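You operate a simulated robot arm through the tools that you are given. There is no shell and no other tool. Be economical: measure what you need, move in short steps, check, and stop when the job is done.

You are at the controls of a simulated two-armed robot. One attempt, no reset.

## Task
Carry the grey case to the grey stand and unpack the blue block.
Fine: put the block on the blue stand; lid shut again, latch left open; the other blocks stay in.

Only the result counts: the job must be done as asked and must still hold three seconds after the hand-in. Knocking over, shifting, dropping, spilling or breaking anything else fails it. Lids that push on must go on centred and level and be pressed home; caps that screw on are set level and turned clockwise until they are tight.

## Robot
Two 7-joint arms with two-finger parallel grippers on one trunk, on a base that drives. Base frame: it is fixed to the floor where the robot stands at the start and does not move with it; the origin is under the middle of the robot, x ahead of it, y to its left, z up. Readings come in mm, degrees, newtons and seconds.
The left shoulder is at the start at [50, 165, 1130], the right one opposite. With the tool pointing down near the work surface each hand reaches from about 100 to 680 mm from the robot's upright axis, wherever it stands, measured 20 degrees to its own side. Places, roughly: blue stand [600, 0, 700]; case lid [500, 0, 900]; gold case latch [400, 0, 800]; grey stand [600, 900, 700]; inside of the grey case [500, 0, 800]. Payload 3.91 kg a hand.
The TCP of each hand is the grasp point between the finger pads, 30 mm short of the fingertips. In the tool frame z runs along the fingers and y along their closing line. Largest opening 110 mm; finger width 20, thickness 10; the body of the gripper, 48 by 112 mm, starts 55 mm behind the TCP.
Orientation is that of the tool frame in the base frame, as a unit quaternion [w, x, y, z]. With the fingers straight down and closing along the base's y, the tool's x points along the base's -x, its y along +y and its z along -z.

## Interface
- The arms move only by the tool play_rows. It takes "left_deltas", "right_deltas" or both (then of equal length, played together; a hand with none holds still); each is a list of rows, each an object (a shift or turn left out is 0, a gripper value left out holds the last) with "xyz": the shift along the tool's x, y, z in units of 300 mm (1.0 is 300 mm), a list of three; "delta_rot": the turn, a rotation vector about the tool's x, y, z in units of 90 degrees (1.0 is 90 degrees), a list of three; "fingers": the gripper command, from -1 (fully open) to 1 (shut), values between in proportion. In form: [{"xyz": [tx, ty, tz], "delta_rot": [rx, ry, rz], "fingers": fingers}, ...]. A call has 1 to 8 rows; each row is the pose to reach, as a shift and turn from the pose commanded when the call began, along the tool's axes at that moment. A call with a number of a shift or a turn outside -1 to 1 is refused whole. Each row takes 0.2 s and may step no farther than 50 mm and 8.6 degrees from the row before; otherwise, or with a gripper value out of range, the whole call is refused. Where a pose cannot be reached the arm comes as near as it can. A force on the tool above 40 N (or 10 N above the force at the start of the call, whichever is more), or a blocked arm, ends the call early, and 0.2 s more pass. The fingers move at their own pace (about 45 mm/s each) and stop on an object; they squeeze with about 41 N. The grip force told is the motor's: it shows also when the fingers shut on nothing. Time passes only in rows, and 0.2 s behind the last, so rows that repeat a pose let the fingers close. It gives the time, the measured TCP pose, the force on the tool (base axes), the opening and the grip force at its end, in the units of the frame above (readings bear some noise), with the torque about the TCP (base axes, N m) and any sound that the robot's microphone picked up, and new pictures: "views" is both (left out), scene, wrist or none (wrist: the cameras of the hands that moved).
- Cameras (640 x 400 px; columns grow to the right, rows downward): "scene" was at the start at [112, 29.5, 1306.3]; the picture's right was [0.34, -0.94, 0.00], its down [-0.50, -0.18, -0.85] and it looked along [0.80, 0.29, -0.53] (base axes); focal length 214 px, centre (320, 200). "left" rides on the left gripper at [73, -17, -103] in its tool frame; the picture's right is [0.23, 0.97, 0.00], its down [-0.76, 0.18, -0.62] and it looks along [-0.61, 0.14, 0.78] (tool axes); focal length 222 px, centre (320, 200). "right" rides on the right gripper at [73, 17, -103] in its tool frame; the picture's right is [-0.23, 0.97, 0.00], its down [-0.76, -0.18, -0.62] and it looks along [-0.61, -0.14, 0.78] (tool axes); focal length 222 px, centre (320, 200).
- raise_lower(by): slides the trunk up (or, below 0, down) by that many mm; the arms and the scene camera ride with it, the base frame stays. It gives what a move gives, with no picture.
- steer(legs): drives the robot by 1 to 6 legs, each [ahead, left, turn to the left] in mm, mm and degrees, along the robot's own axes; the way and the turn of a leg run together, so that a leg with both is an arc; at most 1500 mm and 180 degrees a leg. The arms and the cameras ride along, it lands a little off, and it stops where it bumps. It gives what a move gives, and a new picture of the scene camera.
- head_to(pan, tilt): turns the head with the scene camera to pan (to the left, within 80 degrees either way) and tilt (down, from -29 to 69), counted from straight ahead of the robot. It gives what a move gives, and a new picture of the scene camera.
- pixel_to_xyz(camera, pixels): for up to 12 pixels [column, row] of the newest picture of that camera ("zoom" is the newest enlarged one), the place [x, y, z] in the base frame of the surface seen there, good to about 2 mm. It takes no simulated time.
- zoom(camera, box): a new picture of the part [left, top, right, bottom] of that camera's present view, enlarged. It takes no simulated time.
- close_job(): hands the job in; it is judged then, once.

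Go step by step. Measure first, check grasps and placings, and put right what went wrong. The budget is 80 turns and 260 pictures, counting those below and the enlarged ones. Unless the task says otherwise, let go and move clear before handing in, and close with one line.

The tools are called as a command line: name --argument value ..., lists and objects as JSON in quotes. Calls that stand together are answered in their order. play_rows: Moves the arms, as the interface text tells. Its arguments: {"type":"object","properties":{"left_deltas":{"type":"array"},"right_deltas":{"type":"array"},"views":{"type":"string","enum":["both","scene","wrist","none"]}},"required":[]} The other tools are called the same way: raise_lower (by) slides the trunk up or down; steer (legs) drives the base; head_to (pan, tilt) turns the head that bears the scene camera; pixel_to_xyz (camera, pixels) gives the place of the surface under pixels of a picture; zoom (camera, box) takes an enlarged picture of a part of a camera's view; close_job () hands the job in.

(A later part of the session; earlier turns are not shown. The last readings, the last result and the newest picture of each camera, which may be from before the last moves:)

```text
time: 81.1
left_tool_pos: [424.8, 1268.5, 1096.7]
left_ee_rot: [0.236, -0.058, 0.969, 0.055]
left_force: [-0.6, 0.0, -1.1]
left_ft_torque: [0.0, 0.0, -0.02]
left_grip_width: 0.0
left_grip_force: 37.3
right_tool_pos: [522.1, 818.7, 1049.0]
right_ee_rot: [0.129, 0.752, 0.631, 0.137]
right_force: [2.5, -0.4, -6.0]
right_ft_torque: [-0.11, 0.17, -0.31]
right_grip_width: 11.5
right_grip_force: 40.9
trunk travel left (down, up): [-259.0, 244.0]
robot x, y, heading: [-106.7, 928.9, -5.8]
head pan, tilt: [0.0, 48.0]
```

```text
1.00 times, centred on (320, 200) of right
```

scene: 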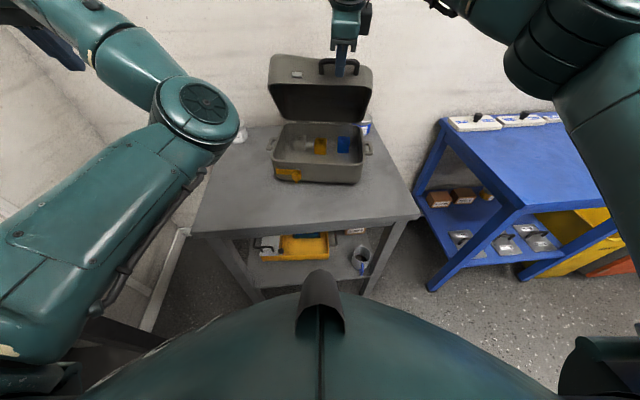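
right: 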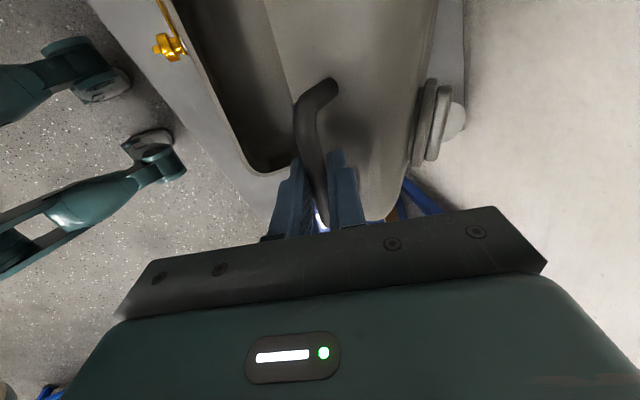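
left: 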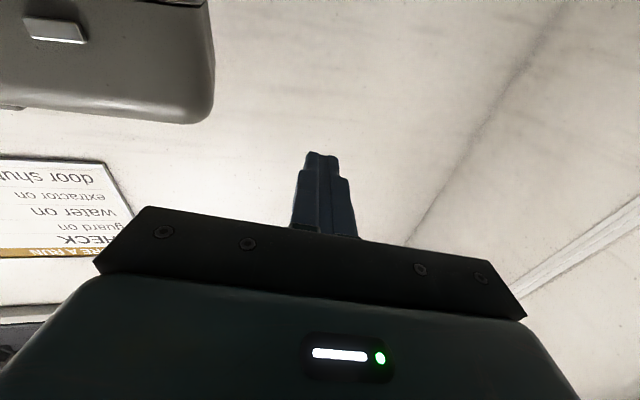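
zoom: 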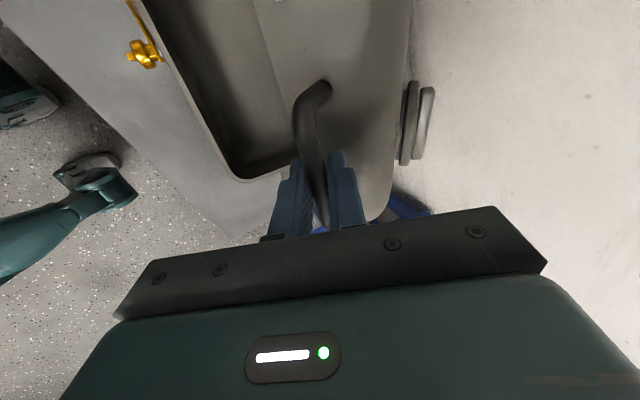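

My knees reach about 225 mm ahead of my axis, so 120 mm forward is safe and takes the lid past its balance point. I'll loosen the grip so the bar can slide, then drive.

play_rows --right_deltas '[{"fingers": 0.4}, {"fingers": 0.4}]' --views "none"

steer --legs '[[40, -3, 0], [40, -3, 0]]'

zoom --camera "scene" --box '[230, 20, 430, 220]'

```text
time: 81.7
left_tool_pos: [424.3, 1268.3, 1097.9]
left_ee_rot: [0.237, -0.057, 0.968, 0.054]
left_force: [0.4, -0.1, -0.1]
left_ft_torque: [0.0, 0.0, -0.01]
left_grip_width: 0.0
left_grip_force: 37.6
right_tool_pos: [521.3, 818.6, 1052.3]
right_ee_rot: [0.131, 0.752, 0.631, 0.139]
right_force: [-0.1, -0.6, 0.3]
right_ft_torque: [0.01, -0.01, -0.02]
right_grip_width: 33.3
right_grip_force: 0.5
trunk travel left (down, up): [-259.0, 244.0]
robot x, y, heading: [-106.4, 930.9, -6.1]
head pan, tilt: [0.0, 48.0]
```

```text
time: 83.0
left_tool_pos: [502.1, 1252.9, 1098.7]
left_ee_rot: [0.238, -0.057, 0.968, 0.054]
left_force: [-0.2, 0.9, 0.0]
left_ft_torque: [-0.01, -0.03, -0.01]
left_grip_width: 0.2
left_grip_force: 37.5
right_tool_pos: [599.1, 803.8, 1053.8]
right_ee_rot: [0.132, 0.752, 0.631, 0.139]
right_force: [-1.9, -1.1, 8.7]
right_ft_torque: [-0.12, -0.26, -0.05]
right_grip_width: 33.5
right_grip_force: 0.9
trunk travel left (down, up): [-259.0, 244.0]
robot x, y, heading: [-27.6, 913.8, -5.6]
head pan, tilt: [0.0, 48.0]
```

scene: 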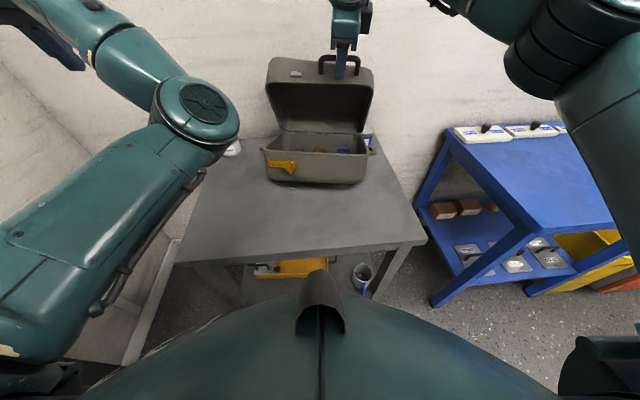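

```text
2.00 times, centred on (330, 120) of scene
```

zoom: 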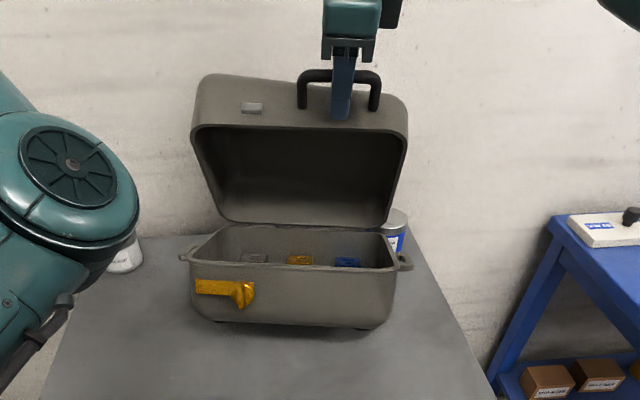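

Pushing further lifts the case front, so the lid has a stop near this angle. I'll back up 40 mm to settle the case and see if the lid stays up by itself.

steer --legs '[[-45, 3, 0]]'

zoom --camera "scene" --box '[230, 20, 430, 220]'

zoom --camera "right" --box '[160, 40, 480, 240]'

```text
time: 83.9
left_tool_pos: [458.7, 1261.4, 1099.0]
left_ee_rot: [0.238, -0.057, 0.968, 0.053]
left_force: [0.4, 0.7, 0.8]
left_ft_torque: [0.01, -0.02, 0.03]
left_grip_width: 0.0
left_grip_force: 37.0
right_tool_pos: [556.3, 811.4, 1052.1]
right_ee_rot: [0.131, 0.751, 0.632, 0.138]
right_force: [-1.3, 2.0, 1.8]
right_ft_torque: [0.0, -0.06, 0.05]
right_grip_width: 32.9
right_grip_force: 0.0
trunk travel left (down, up): [-259.0, 244.0]
robot x, y, heading: [-75.8, 921.5, -5.8]
head pan, tilt: [0.0, 48.0]
```

scene: 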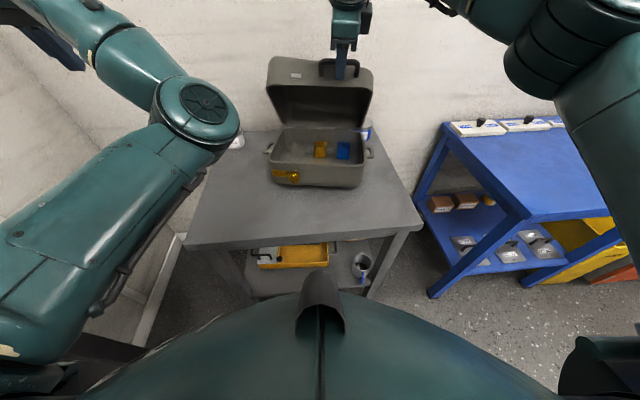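

```text
2.00 times, centred on (330, 120) of scene
```

zoom: 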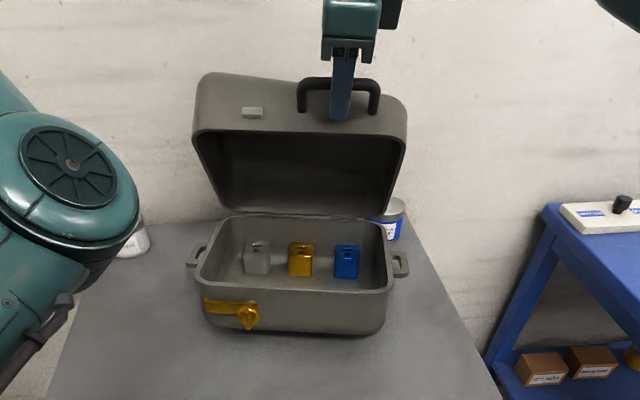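

```text
2.00 times, centred on (320, 140) of right
```

zoom: 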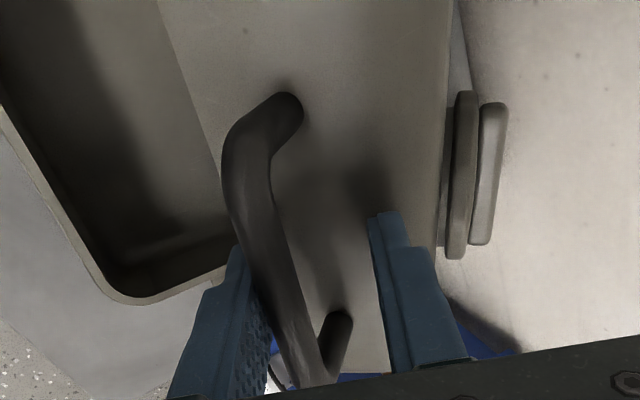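

The case is flat again and the bar leans lightly on the front finger. I'll back up another 25 mm to see whether the lid follows or stays.

steer --legs '[[-20, 1, 0]]'

zoom --camera "right" --box '[160, 40, 480, 240]'

zoom --camera "scene" --box '[230, 20, 430, 220]'

pixel_to_xyz --camera "zoom" --pixels '[[250, 118], [300, 130], [300, 100], [372, 100], [210, 300], [375, 300], [335, 245], [358, 245], [345, 275], [345, 262], [300, 262], [395, 262]]'

```text
time: 84.7
left_tool_pos: [438.0, 1263.5, 1098.1]
left_ee_rot: [0.238, -0.057, 0.968, 0.054]
left_force: [0.0, 0.5, -0.4]
left_ft_torque: [-0.03, 0.01, 0.02]
left_grip_width: 0.0
left_grip_force: 37.7
right_tool_pos: [536.0, 813.7, 1053.0]
right_ee_rot: [0.131, 0.752, 0.631, 0.138]
right_force: [-1.9, 0.1, 1.7]
right_ft_torque: [-0.06, -0.04, -0.01]
right_grip_width: 33.2
right_grip_force: 0.2
trunk travel left (down, up): [-259.0, 244.0]
robot x, y, heading: [-95.1, 926.7, -5.8]
head pan, tilt: [0.0, 48.0]
```

scene: 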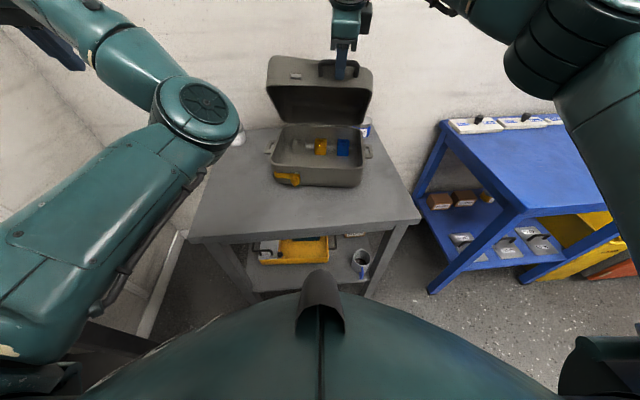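

```text
2.00 times, centred on (320, 140) of right
```

zoom: 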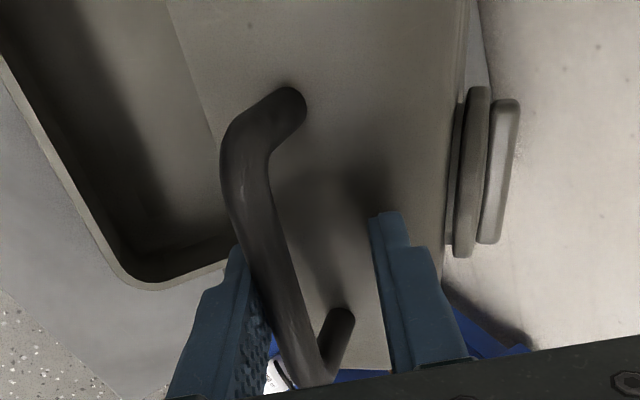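

```text
2.00 times, centred on (330, 120) of scene
```

zoom: 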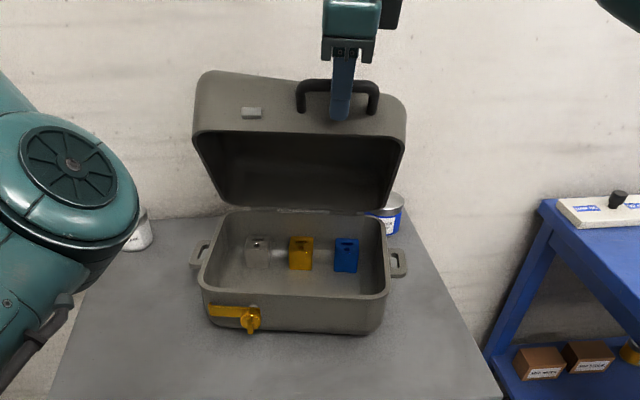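

```text
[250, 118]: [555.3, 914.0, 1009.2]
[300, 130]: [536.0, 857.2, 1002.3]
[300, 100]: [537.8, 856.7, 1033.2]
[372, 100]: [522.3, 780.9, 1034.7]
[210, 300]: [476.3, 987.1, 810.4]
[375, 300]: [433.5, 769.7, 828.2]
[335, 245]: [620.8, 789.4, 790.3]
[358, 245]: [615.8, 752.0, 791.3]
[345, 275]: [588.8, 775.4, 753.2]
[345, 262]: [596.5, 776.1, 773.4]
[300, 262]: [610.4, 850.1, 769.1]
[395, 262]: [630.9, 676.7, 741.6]
```

The lid follows the finger, so it needs holding. I'll walk the robot closer while holding the lid, alternating drives forward with equal arm retractions.

steer --legs '[[35, -2, 0]]'

play_rows --right_deltas '[{"xyz": [-0.003, -0.041, -0.016]}, {"xyz": [-0.006, -0.083, -0.033]}, {"xyz": [-0.009, -0.124, -0.049]}]' --views "none"

steer --legs '[[38, -2, 0]]'

play_rows --right_deltas '[{"xyz": [-0.003, -0.041, -0.016]}, {"xyz": [-0.006, -0.083, -0.033]}, {"xyz": [-0.009, -0.124, -0.049]}]' --views "none"

steer --legs '[[45, -2, 0]]'

zoom --camera "scene" --box '[230, 20, 430, 220]'

```text
time: 85.6
left_tool_pos: [471.6, 1258.9, 1098.6]
left_ee_rot: [0.238, -0.056, 0.968, 0.054]
left_force: [-0.1, -0.8, -0.2]
left_ft_torque: [0.01, -0.02, 0.05]
left_grip_width: 0.0
left_grip_force: 37.6
right_tool_pos: [569.0, 807.7, 1055.4]
right_ee_rot: [0.134, 0.752, 0.63, 0.139]
right_force: [-5.4, -1.1, 16.5]
right_ft_torque: [-0.27, -0.47, -0.17]
right_grip_width: 33.5
right_grip_force: 0.9
trunk travel left (down, up): [-259.0, 244.0]
robot x, y, heading: [-57.4, 917.1, -6.2]
head pan, tilt: [0.0, 48.0]
```

scene: 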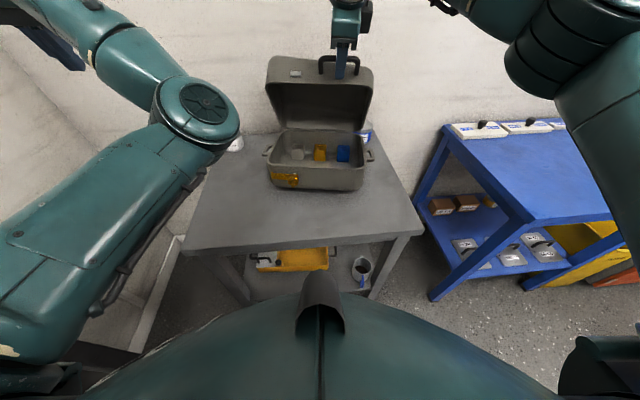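

```text
time: 86.4
left_tool_pos: [473.7, 1258.4, 1099.1]
left_ee_rot: [0.237, -0.056, 0.968, 0.054]
left_force: [0.1, 1.4, 0.4]
left_ft_torque: [-0.01, 0.01, -0.01]
left_grip_width: 0.4
left_grip_force: 37.9
right_tool_pos: [530.7, 812.3, 1053.1]
right_ee_rot: [0.132, 0.752, 0.63, 0.138]
right_force: [-0.5, -1.0, -0.3]
right_ft_torque: [-0.03, -0.02, 0.02]
right_grip_width: 33.0
right_grip_force: 0.4
trunk travel left (down, up): [-259.0, 244.0]
robot x, y, heading: [-59.5, 921.1, -5.9]
head pan, tilt: [0.0, 48.0]
```

```text
time: 87.2
left_tool_pos: [510.0, 1252.9, 1100.3]
left_ee_rot: [0.238, -0.057, 0.968, 0.054]
left_force: [-0.1, 0.1, -0.5]
left_ft_torque: [0.0, 0.02, -0.01]
left_grip_width: 0.0
left_grip_force: 38.1
right_tool_pos: [567.8, 805.5, 1055.8]
right_ee_rot: [0.133, 0.752, 0.63, 0.14]
right_force: [-4.5, -2.3, 11.0]
right_ft_torque: [-0.19, -0.32, -0.11]
right_grip_width: 33.7
right_grip_force: 0.4
trunk travel left (down, up): [-259.0, 244.0]
robot x, y, heading: [-20.9, 914.6, -5.9]
head pan, tilt: [0.0, 48.0]
```

scene: 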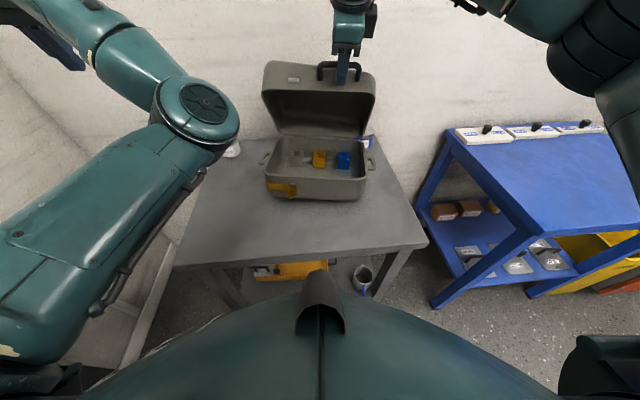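

```text
time: 88.0
left_tool_pos: [511.1, 1252.2, 1098.7]
left_ee_rot: [0.237, -0.057, 0.968, 0.054]
left_force: [-0.8, -0.3, 0.1]
left_ft_torque: [0.01, -0.02, -0.02]
left_grip_width: 0.1
left_grip_force: 37.5
right_tool_pos: [528.3, 808.1, 1054.5]
right_ee_rot: [0.133, 0.752, 0.63, 0.139]
right_force: [-0.2, 0.4, -0.5]
right_ft_torque: [-0.01, 0.03, -0.05]
right_grip_width: 33.2
right_grip_force: 0.3
trunk travel left (down, up): [-259.0, 244.0]
robot x, y, heading: [-20.5, 915.4, -5.8]
head pan, tilt: [0.0, 48.0]
```

```text
time: 89.0
left_tool_pos: [554.5, 1246.7, 1098.6]
left_ee_rot: [0.239, -0.057, 0.968, 0.054]
left_force: [0.5, 0.0, -0.9]
left_ft_torque: [0.01, -0.04, -0.02]
left_grip_width: 0.1
left_grip_force: 38.5
right_tool_pos: [571.9, 803.4, 1056.2]
right_ee_rot: [0.134, 0.752, 0.63, 0.142]
right_force: [-5.4, -5.2, 15.5]
right_ft_torque: [-0.28, -0.45, -0.24]
right_grip_width: 34.1
right_grip_force: 0.6
trunk travel left (down, up): [-259.0, 244.0]
robot x, y, heading: [22.3, 905.4, -6.1]
head pan, tilt: [0.0, 48.0]
```

scene: 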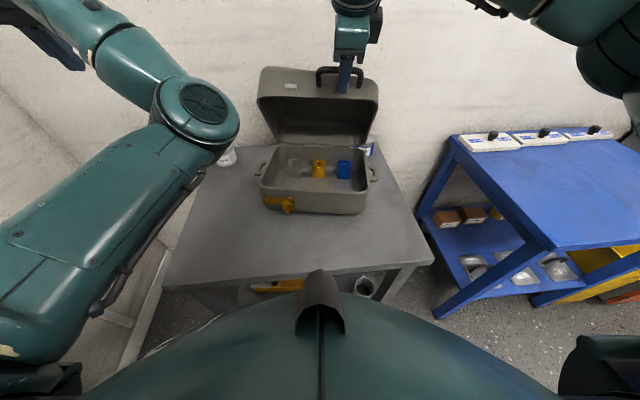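

```text
2.00 times, centred on (330, 120) of scene
```

zoom: 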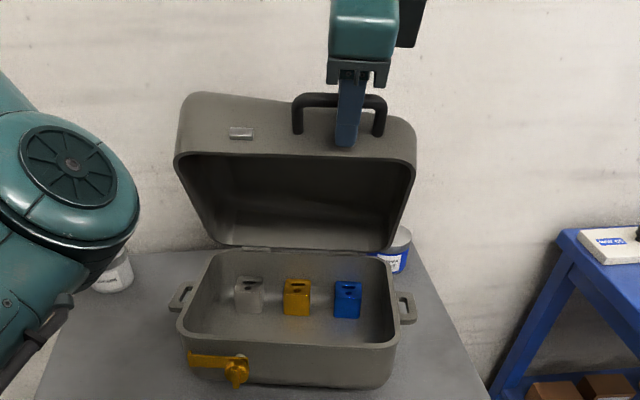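

The robot is now close enough. The ~15 N upward force suggests the fingertips press the lid face, so I'll raise the hand while pushing the bar back to take the lid past balance.

play_rows --right_deltas '[{"xyz": [0.002, 0.018, -0.047]}, {"xyz": [0.007, 0.077, -0.059]}, {"xyz": [0.012, 0.145, -0.05]}, {"xyz": [0.017, 0.225, -0.026]}, {"xyz": [0.022, 0.3, 0.011]}]' --views "scene"

zoom --camera "scene" --box '[230, 20, 430, 220]'

zoom --camera "right" --box '[160, 40, 480, 240]'

```text
time: 90.2
left_tool_pos: [556.8, 1246.1, 1099.0]
left_ee_rot: [0.237, -0.057, 0.968, 0.053]
left_force: [0.0, 0.4, -0.4]
left_ft_torque: [-0.03, -0.01, 0.04]
left_grip_width: 0.0
left_grip_force: 38.0
right_tool_pos: [659.3, 795.8, 1086.2]
right_ee_rot: [0.134, 0.752, 0.63, 0.141]
right_force: [1.9, 1.0, -1.1]
right_ft_torque: [0.08, -0.01, 0.02]
right_grip_width: 33.2
right_grip_force: 0.2
trunk travel left (down, up): [-259.0, 244.0]
robot x, y, heading: [24.7, 907.1, -5.7]
head pan, tilt: [0.0, 48.0]
```

scene: 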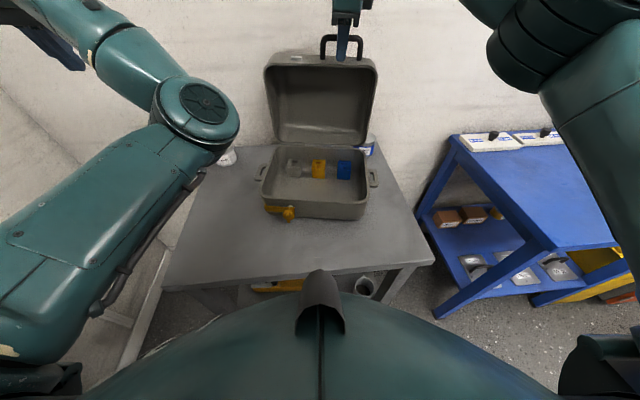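

```text
2.00 times, centred on (330, 120) of scene
```

zoom: 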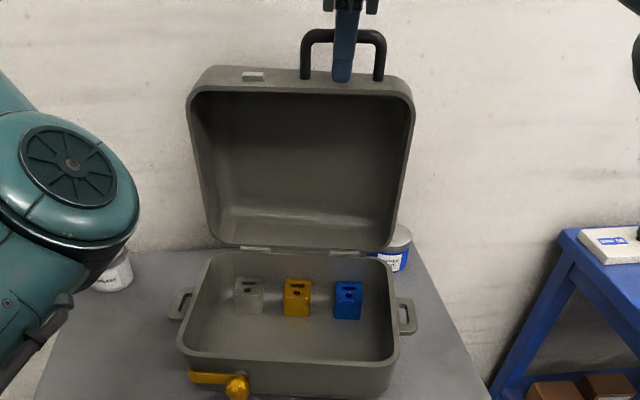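

```text
2.00 times, centred on (320, 140) of right
```

zoom: 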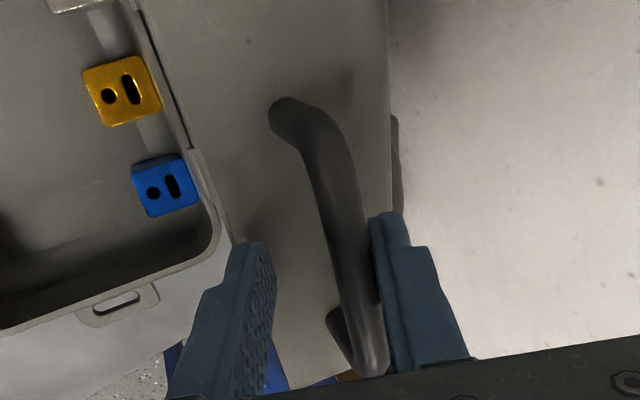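

The lid is at about 85° and now leans on the rear finger, past balance. I'll keep the right hand there and measure the blue block for the left hand.

pixel_to_xyz --camera "zoom" --pixels '[[138, 172], [183, 158], [195, 200], [153, 211], [165, 185], [120, 90], [158, 110], [215, 235], [100, 300], [190, 155]]'

pixel_to_xyz --camera "scene" --pixels '[[338, 160], [350, 160], [344, 174], [344, 166], [318, 170], [330, 170], [365, 185], [370, 200], [280, 148], [360, 148], [204, 110], [228, 160]]'

```text
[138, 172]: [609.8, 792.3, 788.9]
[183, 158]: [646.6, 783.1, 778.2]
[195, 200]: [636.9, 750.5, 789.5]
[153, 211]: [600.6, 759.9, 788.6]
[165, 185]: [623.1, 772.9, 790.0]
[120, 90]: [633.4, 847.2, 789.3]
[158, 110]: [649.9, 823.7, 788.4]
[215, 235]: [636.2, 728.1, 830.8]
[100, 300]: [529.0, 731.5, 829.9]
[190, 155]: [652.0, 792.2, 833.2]
```

```text
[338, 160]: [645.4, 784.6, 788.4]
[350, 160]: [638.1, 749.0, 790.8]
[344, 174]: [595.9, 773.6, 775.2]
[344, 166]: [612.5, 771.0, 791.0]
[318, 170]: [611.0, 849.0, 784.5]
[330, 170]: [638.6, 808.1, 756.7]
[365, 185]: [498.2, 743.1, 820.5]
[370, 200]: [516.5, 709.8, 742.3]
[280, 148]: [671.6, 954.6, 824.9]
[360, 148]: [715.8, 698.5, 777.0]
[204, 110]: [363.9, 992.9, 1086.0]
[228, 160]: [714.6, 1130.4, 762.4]
```

The blue block's top is centred at (623, 771.5, 790), about 37×41 mm and yawed −12°. I'll bring the left hand in stages over the case, turning to match and opening to 48 mm.

play_rows --left_deltas '[{"xyz": [0.058, -0.119, -0.0035], "delta_rot": [0.017, 0.01, 0.023], "fingers": 0.127}, {"xyz": [0.1155, -0.239, -0.007], "delta_rot": [0.033, 0.02, 0.046]}, {"xyz": [0.173, -0.358, -0.0105], "delta_rot": [0.05, 0.03, 0.068]}, {"xyz": [0.231, -0.4775, -0.014], "delta_rot": [0.067, 0.039, 0.091]}, {"xyz": [0.289, -0.597, -0.0175], "delta_rot": [0.083, 0.049, 0.114]}, {"xyz": [0.3465, -0.716, -0.021], "delta_rot": [0.1, 0.059, 0.137]}, {"xyz": [0.404, -0.836, -0.0245], "delta_rot": [0.117, 0.069, 0.16]}, {"xyz": [0.462, -0.955, -0.028], "delta_rot": [0.133, 0.078, 0.182]}]' --views "both"

```text
time: 92.0
left_tool_pos: [603.2, 936.8, 896.6]
left_ee_rot: [0.177, 0.097, 0.979, -0.015]
left_force: [-0.7, -0.9, -0.5]
left_ft_torque: [0.03, -0.01, 0.04]
left_grip_width: 48.0
left_grip_force: 0.0
left hand out of reach, approached as far as the arm can: row 2, 3, 4, 5, 6, 7, 8
right_tool_pos: [658.9, 794.3, 1086.2]
right_ee_rot: [0.133, 0.752, 0.63, 0.141]
right_force: [0.5, -0.1, 0.5]
right_ft_torque: [-0.02, 0.0, -0.01]
right_grip_width: 33.6
right_grip_force: 0.2
trunk travel left (down, up): [-259.0, 244.0]
robot x, y, heading: [24.0, 905.9, -5.8]
head pan, tilt: [0.0, 48.0]
```

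scene: 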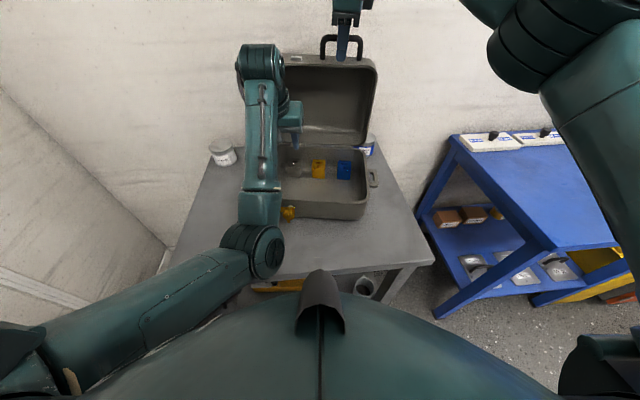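
left: 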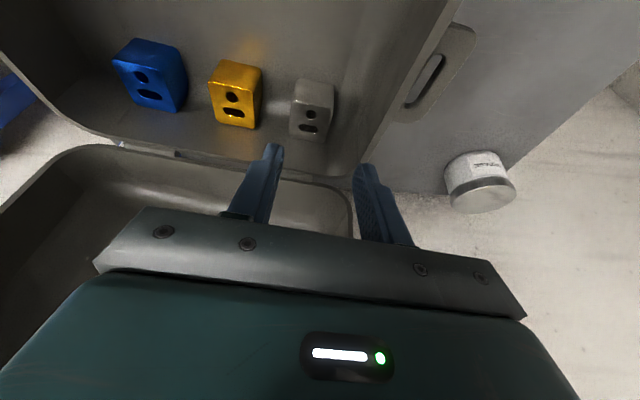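

The left hand landed with the right tilt and heading, and its camera sees all three blocks. I'll slide it sideways over the blue one.

play_rows --left_deltas '[{"xyz": [-0.006, -0.13, -0.03]}, {"xyz": [-0.013, -0.261, -0.043]}, {"xyz": [-0.02, -0.392, -0.043]}, {"xyz": [-0.026, -0.522, -0.043]}]' --views "both"

zoom --camera "left" --box '[220, 40, 440, 240]'

```text
time: 93.0
left_tool_pos: [568.5, 776.3, 907.8]
left_ee_rot: [0.171, 0.104, 0.98, -0.017]
left_force: [-0.1, 0.6, -0.1]
left_ft_torque: [0.03, 0.01, 0.02]
left_grip_width: 47.7
left_grip_force: 0.1
left hand out of reach, approached as far as the arm can: row 1, 2
right_tool_pos: [657.4, 794.6, 1086.2]
right_ee_rot: [0.133, 0.752, 0.63, 0.141]
right_force: [0.2, -0.2, 0.0]
right_ft_torque: [-0.01, -0.02, -0.01]
right_grip_width: 33.6
right_grip_force: 0.4
trunk travel left (down, up): [-259.0, 244.0]
robot x, y, heading: [24.4, 909.5, -6.1]
head pan, tilt: [0.0, 48.0]
```

scene: 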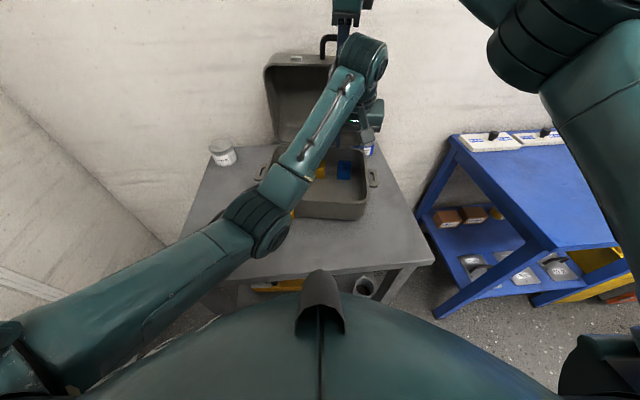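
left: 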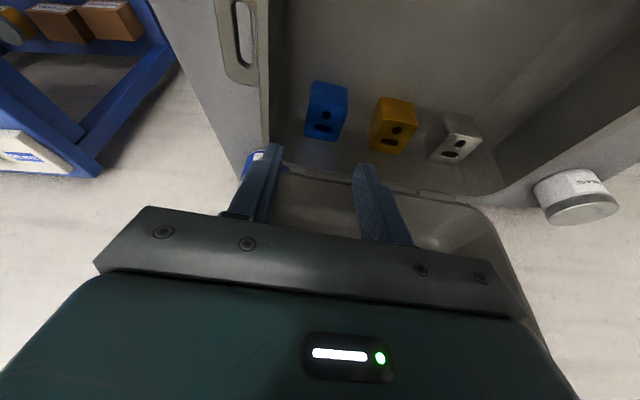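

```text
2.00 times, centred on (330, 140) of left
```

zoom: 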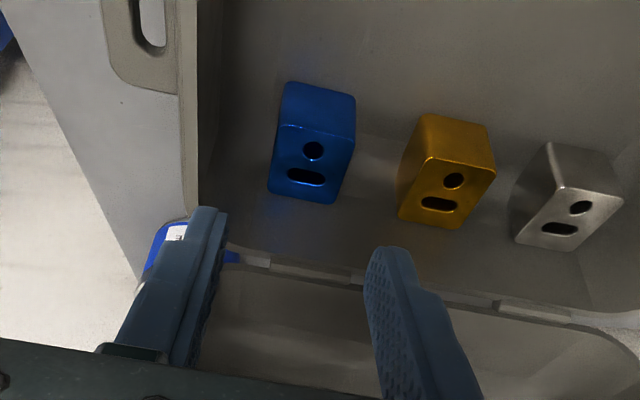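

The left hand is above blue with a clear view. I'll measure blue's top corners and the right wall from here.

pixel_to_xyz --camera "zoom" --pixels '[[286, 130], [347, 142], [333, 198], [275, 188], [311, 165], [192, 150], [200, 200], [215, 140], [430, 165], [408, 215], [200, 60], [230, 240]]'

```text
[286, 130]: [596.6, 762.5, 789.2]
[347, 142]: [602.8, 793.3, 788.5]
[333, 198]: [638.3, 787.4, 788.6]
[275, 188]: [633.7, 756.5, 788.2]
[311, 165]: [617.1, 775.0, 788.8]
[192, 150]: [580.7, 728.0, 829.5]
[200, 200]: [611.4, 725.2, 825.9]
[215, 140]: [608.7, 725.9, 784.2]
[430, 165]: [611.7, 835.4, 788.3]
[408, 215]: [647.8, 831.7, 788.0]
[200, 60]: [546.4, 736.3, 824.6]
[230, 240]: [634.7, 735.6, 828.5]
```

The block centre is (618,775) with 28 mm of room to the wall. I'll descend along the tool axis, grip the upper part and close.

play_rows --left_deltas '[{"xyz": [-0.003, 0.028, 0.1]}, {"xyz": [-0.006, 0.028, 0.21]}, {"xyz": [-0.006, 0.028, 0.32]}, {"xyz": [-0.006, 0.028, 0.423]}, {"xyz": [-0.006, 0.028, 0.423], "fingers": 1}, {"xyz": [-0.006, 0.028, 0.423], "fingers": 1}, {"xyz": [-0.006, 0.028, 0.423], "fingers": 1}]' --views "wrist"

```text
time: 94.5
left_tool_pos: [616.1, 774.2, 790.6]
left_ee_rot: [0.172, 0.103, 0.98, -0.017]
left_force: [0.6, -0.9, -0.1]
left_ft_torque: [-0.03, -0.02, 0.01]
left_grip_width: 39.7
left_grip_force: 41.5
right_tool_pos: [657.6, 794.0, 1085.8]
right_ee_rot: [0.133, 0.752, 0.63, 0.14]
right_force: [0.0, -0.5, 1.4]
right_ft_torque: [0.0, 0.0, 0.01]
right_grip_width: 33.5
right_grip_force: 0.1
trunk travel left (down, up): [-259.0, 244.0]
robot x, y, heading: [23.8, 909.7, -5.9]
head pan, tilt: [0.0, 48.0]
```

left: 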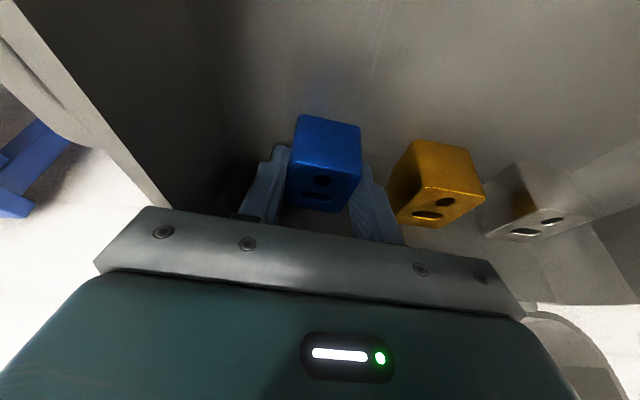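

The blue block is gripped at 39.7 mm. I'll lift it straight up 120 mm.

play_rows --left_deltas '[{"xyz": [-0.017, 0, -0.047]}, {"xyz": [-0.05, 0, -0.141]}, {"xyz": [-0.088, 0, -0.251]}, {"xyz": [-0.132, 0, -0.377]}]' --views "both"

```text
time: 95.5
left_tool_pos: [615.2, 774.2, 910.7]
left_ee_rot: [0.172, 0.103, 0.98, -0.017]
left_force: [-0.3, -0.3, -1.5]
left_ft_torque: [0.03, -0.01, 0.01]
left_grip_width: 39.5
left_grip_force: 40.9
right_tool_pos: [659.6, 793.7, 1086.2]
right_ee_rot: [0.133, 0.752, 0.63, 0.141]
right_force: [-0.3, 0.4, -0.9]
right_ft_torque: [0.0, 0.01, -0.02]
right_grip_width: 33.6
right_grip_force: 0.2
trunk travel left (down, up): [-259.0, 244.0]
robot x, y, heading: [22.1, 906.9, -5.7]
head pan, tilt: [0.0, 48.0]
```

scene: 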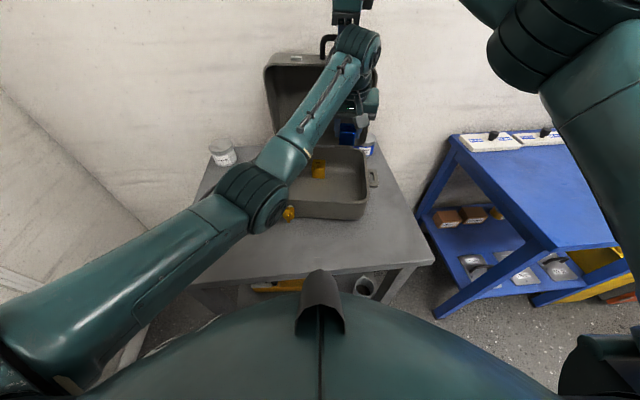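
left: 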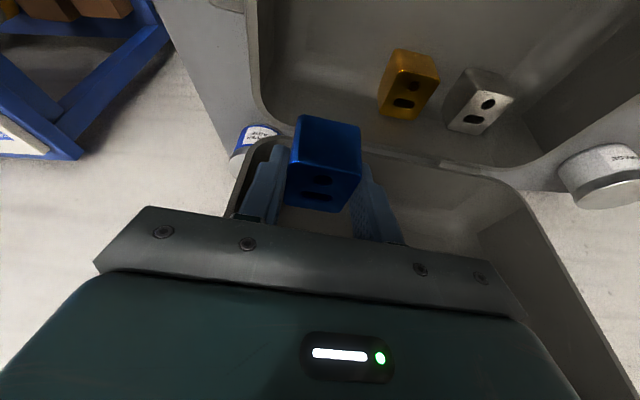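

The blue block is out and yellow and grey remain in place. I'll carry it up, back, and out to the left, clear of the lid's swing.

play_rows --left_deltas '[{"xyz": [0.059, -0.021, -0.127]}, {"xyz": [0.118, -0.042, -0.255]}, {"xyz": [0.159, 0.089, -0.293]}, {"xyz": [0.199, 0.22, -0.331]}, {"xyz": [0.24, 0.352, -0.369]}, {"xyz": [0.281, 0.483, -0.406]}, {"xyz": [0.321, 0.614, -0.444]}, {"xyz": [0.362, 0.745, -0.482]}]' --views "scene"

zoom --camera "scene" --box '[230, 20, 430, 220]'

```text
time: 97.3
left_tool_pos: [512.3, 1025.5, 1009.7]
left_ee_rot: [0.172, 0.103, 0.979, -0.018]
left_force: [-0.7, 0.4, -1.6]
left_ft_torque: [-0.02, 0.01, 0.01]
left_grip_width: 39.7
left_grip_force: 41.0
right_tool_pos: [658.6, 794.9, 1087.0]
right_ee_rot: [0.133, 0.752, 0.63, 0.141]
right_force: [1.2, -0.8, 1.1]
right_ft_torque: [-0.05, 0.03, -0.01]
right_grip_width: 33.8
right_grip_force: 0.3
trunk travel left (down, up): [-259.0, 244.0]
robot x, y, heading: [25.3, 908.4, -6.0]
head pan, tilt: [0.0, 48.0]
```

scene: 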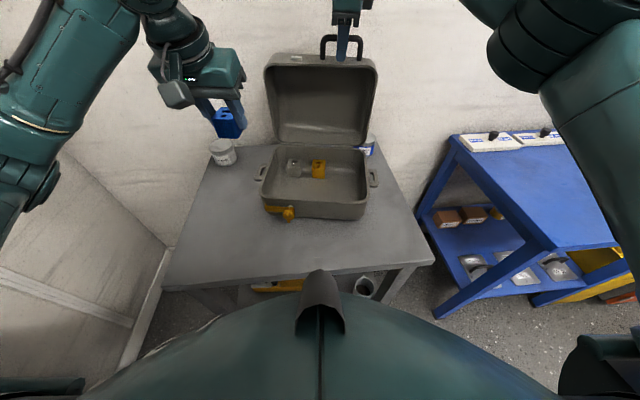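

```text
2.00 times, centred on (330, 120) of scene
```

zoom: 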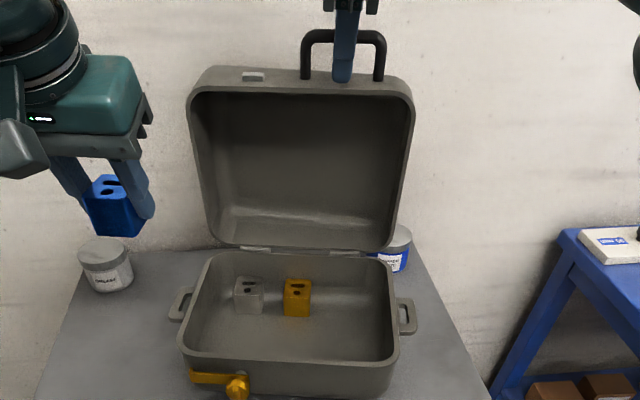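

The blue block is out to the left and the lid path is clear. I'll grip the bar and measure the hinge and bar for the closing arc.

play_rows --right_deltas '[{"fingers": 1}, {"fingers": 1}, {"fingers": 1}]' --views "both"

pixel_to_xyz --camera "scene" --pixels '[[292, 144], [345, 146], [325, 45], [326, 40], [362, 42], [275, 180], [360, 200], [340, 63], [300, 60], [370, 150]]'

zoom --camera "right" --box '[160, 40, 480, 240]'

```text
time: 98.2
left_tool_pos: [513.0, 1025.7, 1011.2]
left_ee_rot: [0.172, 0.104, 0.979, -0.018]
left_force: [-0.3, 0.0, -1.7]
left_ft_torque: [-0.04, 0.04, -0.02]
left_grip_width: 39.9
left_grip_force: 41.0
right_tool_pos: [657.4, 794.4, 1086.7]
right_ee_rot: [0.134, 0.751, 0.63, 0.142]
right_force: [0.8, -0.8, 4.0]
right_ft_torque: [-0.23, 0.06, 0.22]
right_grip_width: 11.2
right_grip_force: 40.9
trunk travel left (down, up): [-259.0, 244.0]
robot x, y, heading: [27.5, 904.1, -5.9]
head pan, tilt: [0.0, 48.0]
```

scene: 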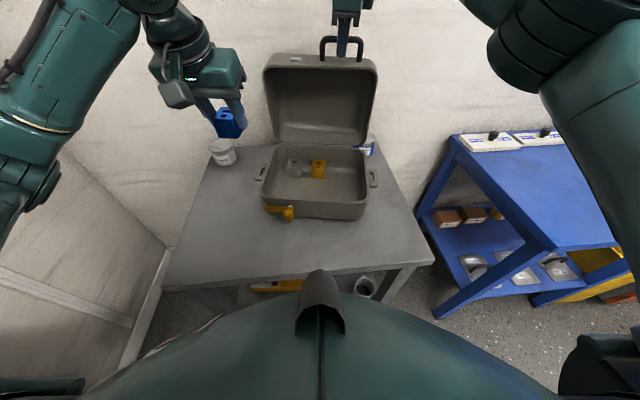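
right: 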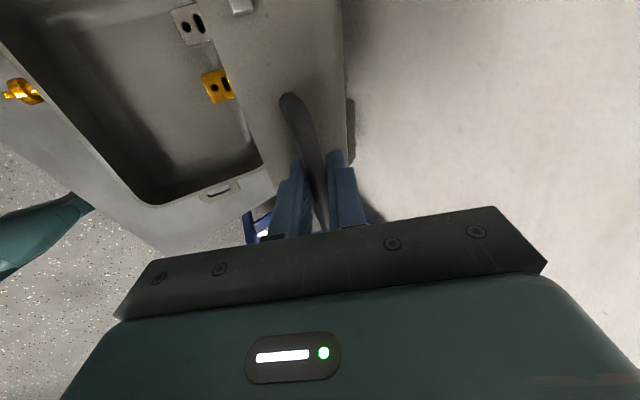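

```text
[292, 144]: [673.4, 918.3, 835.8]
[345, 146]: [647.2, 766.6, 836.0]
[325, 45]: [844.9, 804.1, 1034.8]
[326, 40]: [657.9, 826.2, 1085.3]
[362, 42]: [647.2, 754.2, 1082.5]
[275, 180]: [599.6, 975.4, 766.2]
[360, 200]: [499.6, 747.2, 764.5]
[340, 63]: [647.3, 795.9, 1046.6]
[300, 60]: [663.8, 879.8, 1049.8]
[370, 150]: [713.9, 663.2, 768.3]
```

```text
2.00 times, centred on (320, 140) of right
5 turns are left
```

zoom: 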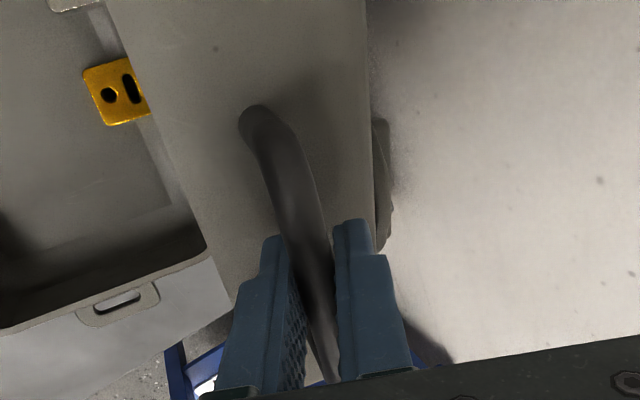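

The bar is directly above the hinge (α≈90°, radius ≈246 mm), gripped. Turns are short, so I'll run the closing arc, release the bar, retreat and back the robot off to check.

play_rows --right_deltas '[{"xyz": [0, -0.113, -0.035], "delta_rot": [-0.0262, 0, 0]}, {"xyz": [0, -0.23, -0.053], "delta_rot": [-0.0524, 0, 0]}, {"xyz": [0, -0.349, -0.055], "delta_rot": [-0.0787, 0, 0]}, {"xyz": [0, -0.466, -0.04], "delta_rot": [-0.1049, 0, 0]}, {"xyz": [0, -0.58, -0.009], "delta_rot": [-0.1311, 0, 0]}, {"xyz": [0, -0.689, 0.039], "delta_rot": [-0.1573, 0, 0]}, {"xyz": [0, -0.79, 0.101], "delta_rot": [-0.1836, 0, 0]}, {"xyz": [0, -0.881, 0.177], "delta_rot": [-0.21, 0, 0]}]' --views "scene"

play_rows --right_deltas '[{"xyz": [0, -0.104, 0.058], "delta_rot": [-0.03, 0, 0]}, {"xyz": [0, -0.194, 0.125], "delta_rot": [-0.052, 0, 0]}, {"xyz": [0, -0.204, 0.135], "delta_rot": [-0.052, 0, 0]}, {"xyz": [0, -0.204, 0.135], "delta_rot": [-0.052, 0, 0], "fingers": 0.5}, {"xyz": [0, -0.204, 0.135], "delta_rot": [-0.052, 0, 0], "fingers": 0.5}, {"xyz": [0, -0.214, 0.018], "delta_rot": [-0.052, 0, 0], "fingers": 0.5}, {"xyz": [0, -0.224, -0.099], "delta_rot": [-0.052, 0, 0], "fingers": 0.5}, {"xyz": [0, -0.234, -0.216], "delta_rot": [-0.052, 0, 0], "fingers": 0.5}]' --views "both"

steer --legs '[[-150, 0, 0]]'

zoom --camera "scene" --box '[220, 60, 440, 230]'

```text
time: 100.0
left_tool_pos: [512.8, 1024.2, 1009.4]
left_ee_rot: [0.17, 0.103, 0.98, -0.017]
left_force: [-8.7, 0.9, -1.5]
left_ft_torque: [0.06, 0.17, -0.19]
left_grip_width: 39.6
left_grip_force: 41.5
right_tool_pos: [438.1, 836.2, 938.1]
right_ee_rot: [0.256, 0.721, 0.597, 0.243]
right_force: [6.2, 3.4, 0.4]
right_ft_torque: [-0.85, 0.24, -0.84]
right_grip_width: 11.5
right_grip_force: 40.9
trunk travel left (down, up): [-259.0, 244.0]
robot x, y, heading: [20.7, 904.8, -5.9]
head pan, tilt: [0.0, 48.0]
```

scene: 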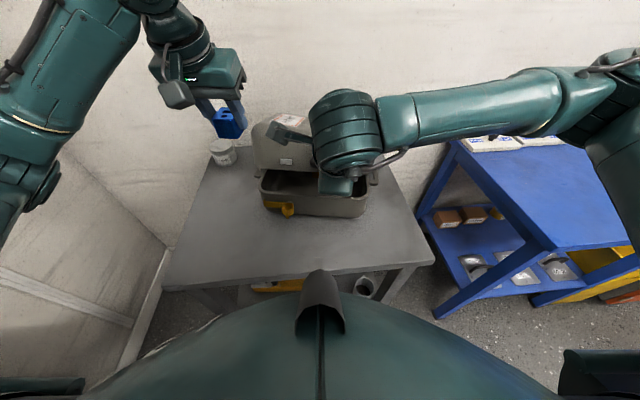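

```text
time: 101.8
left_tool_pos: [512.9, 1023.3, 1010.0]
left_ee_rot: [0.174, 0.103, 0.979, -0.017]
left_force: [-0.7, 0.4, -1.1]
left_ft_torque: [0.01, 0.03, 0.02]
left_grip_width: 39.3
left_grip_force: 40.9
right_tool_pos: [342.9, 853.8, 940.1]
right_ee_rot: [0.284, 0.709, 0.588, 0.267]
right_force: [-0.4, -1.1, -0.1]
right_ft_torque: [-0.01, 0.0, 0.01]
right_grip_width: 27.5
right_grip_force: 0.0
trunk travel left (down, up): [-259.0, 244.0]
robot x, y, heading: [25.3, 908.6, -6.0]
head pan, tilt: [0.0, 48.0]
```

scene: 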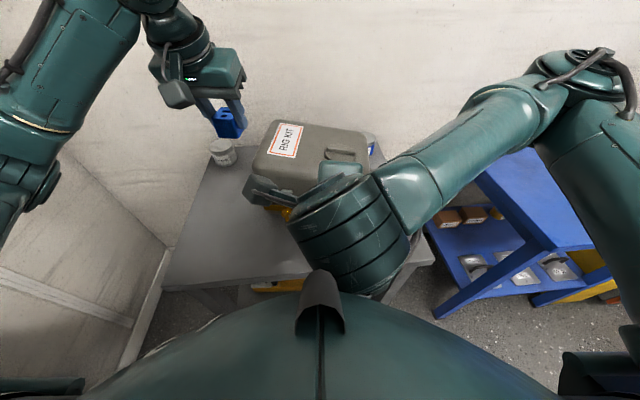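
right: 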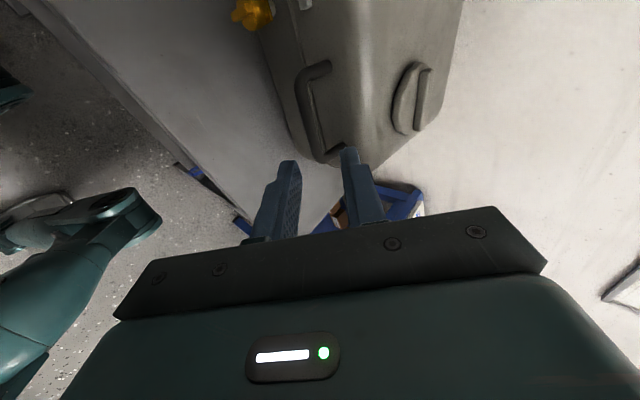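

```text
time: 103.1
left_tool_pos: [364.7, 1041.2, 1009.8]
left_ee_rot: [0.173, 0.102, 0.979, -0.017]
left_force: [-0.9, 0.3, -1.6]
left_ft_torque: [0.0, 0.0, -0.03]
left_grip_width: 39.8
left_grip_force: 41.1
right_tool_pos: [194.9, 868.7, 940.0]
right_ee_rot: [0.283, 0.709, 0.588, 0.267]
right_force: [0.2, -0.4, 0.2]
right_ft_torque: [0.01, -0.02, -0.02]
right_grip_width: 27.5
right_grip_force: 0.0
trunk travel left (down, up): [-259.0, 244.0]
robot x, y, heading: [-125.8, 921.1, -5.9]
head pan, tilt: [0.0, 48.0]
```

scene: 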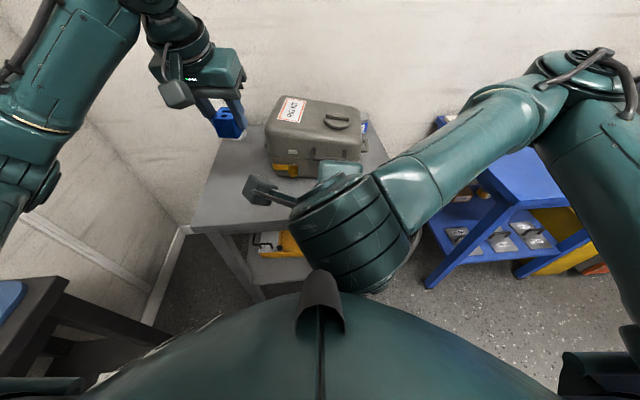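

```text
2.35 times, centred on (330, 145) of scene
4 turns are left
```

zoom: 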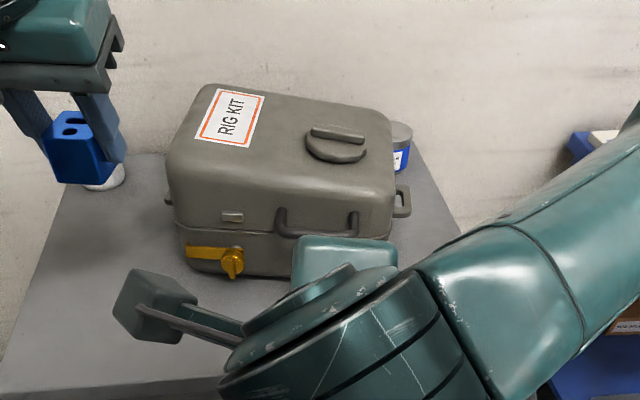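

The lid is shut with the latch bar still open at (232,258). Now I'll carry the block: straighten my heading, strafe right along the clear aisle, drive up to the blue stand, and lower to just above its top.

steer --legs '[[0, 0, 6], [0, -500, 0], [0, -500, 0], [140, 0, 0]]'

play_rows --left_deltas '[{"xyz": [0.039, 0, 0.11]}, {"xyz": [0.077, 0, 0.22]}, {"xyz": [0.116, 0, 0.33]}, {"xyz": [0.155, 0, 0.44]}, {"xyz": [0.193, 0, 0.55]}, {"xyz": [0.232, 0, 0.66]}]' --views "both"

zoom --camera "left" --box '[200, 60, 460, 260]'

pixel_to_xyz --camera "left" --pixels '[[320, 60], [420, 120], [300, 125], [355, 130], [310, 195], [240, 110], [320, 90]]'

```text
time: 110.1
left_tool_pos: [491.2, 91.9, 1009.9]
left_ee_rot: [0.173, 0.05, 0.984, -0.007]
left_force: [-0.2, 0.2, -1.8]
left_ft_torque: [-0.03, -0.01, 0.03]
left_grip_width: 39.7
left_grip_force: 41.0
right_tool_pos: [339.8, -97.4, 941.2]
right_ee_rot: [0.269, 0.676, 0.626, 0.282]
right_force: [0.6, -0.2, 0.9]
right_ft_torque: [0.02, -0.01, 0.0]
right_grip_width: 27.4
right_grip_force: 0.0
trunk travel left (down, up): [-259.0, 244.0]
robot x, y, heading: [15.6, -79.5, 0.2]
head pan, tilt: [0.0, 48.0]
```

scene: 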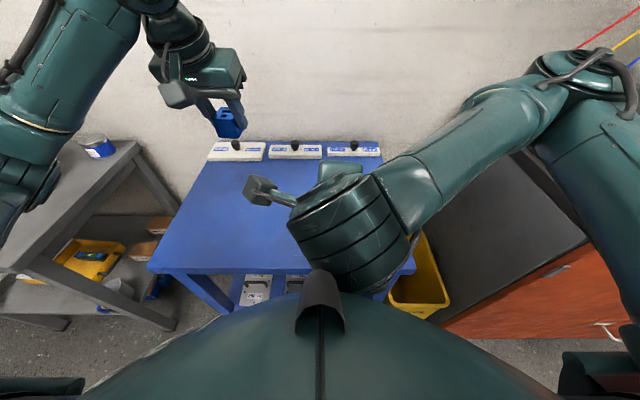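

```text
time: 111.5
left_tool_pos: [493.5, 91.3, 798.8]
left_ee_rot: [0.173, 0.049, 0.984, -0.008]
left_force: [0.1, -1.0, -1.5]
left_ft_torque: [-0.01, 0.01, 0.0]
left_grip_width: 39.7
left_grip_force: 40.8
right_tool_pos: [339.7, -97.2, 939.5]
right_ee_rot: [0.269, 0.676, 0.626, 0.281]
right_force: [-0.1, -0.1, 0.0]
right_ft_torque: [0.02, 0.02, 0.0]
right_grip_width: 27.3
right_grip_force: 0.1
trunk travel left (down, up): [-259.0, 244.0]
robot x, y, heading: [22.5, -78.2, 0.3]
head pan, tilt: [0.0, 48.0]
```

scene: 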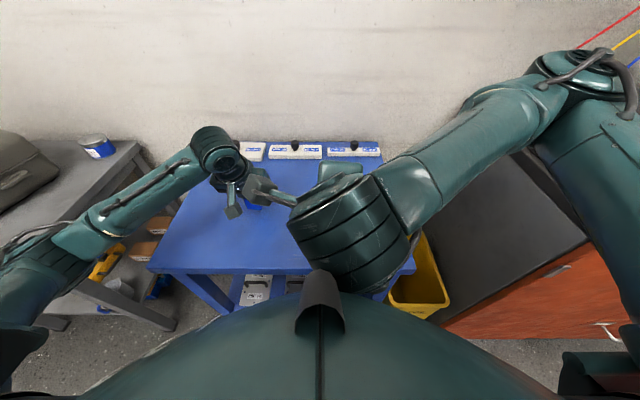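
left: 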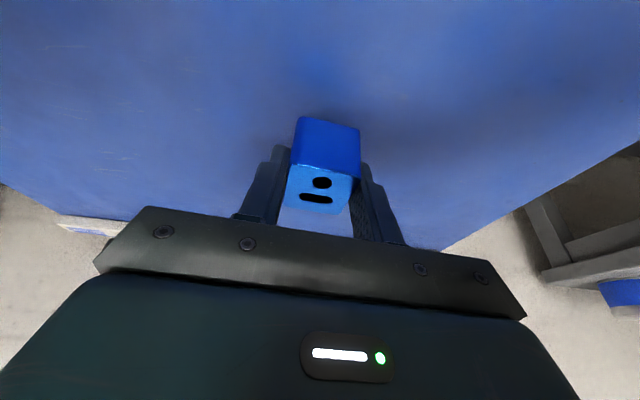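

```text
2.00 times, centred on (330, 160) of left
```

zoom: 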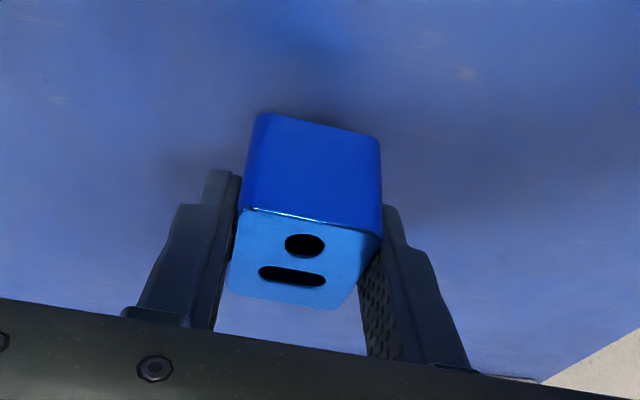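

```text
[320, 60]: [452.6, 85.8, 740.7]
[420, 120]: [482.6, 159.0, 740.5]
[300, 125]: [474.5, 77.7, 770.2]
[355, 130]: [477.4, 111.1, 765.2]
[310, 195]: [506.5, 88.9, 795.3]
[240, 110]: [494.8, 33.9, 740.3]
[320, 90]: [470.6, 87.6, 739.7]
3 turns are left
```

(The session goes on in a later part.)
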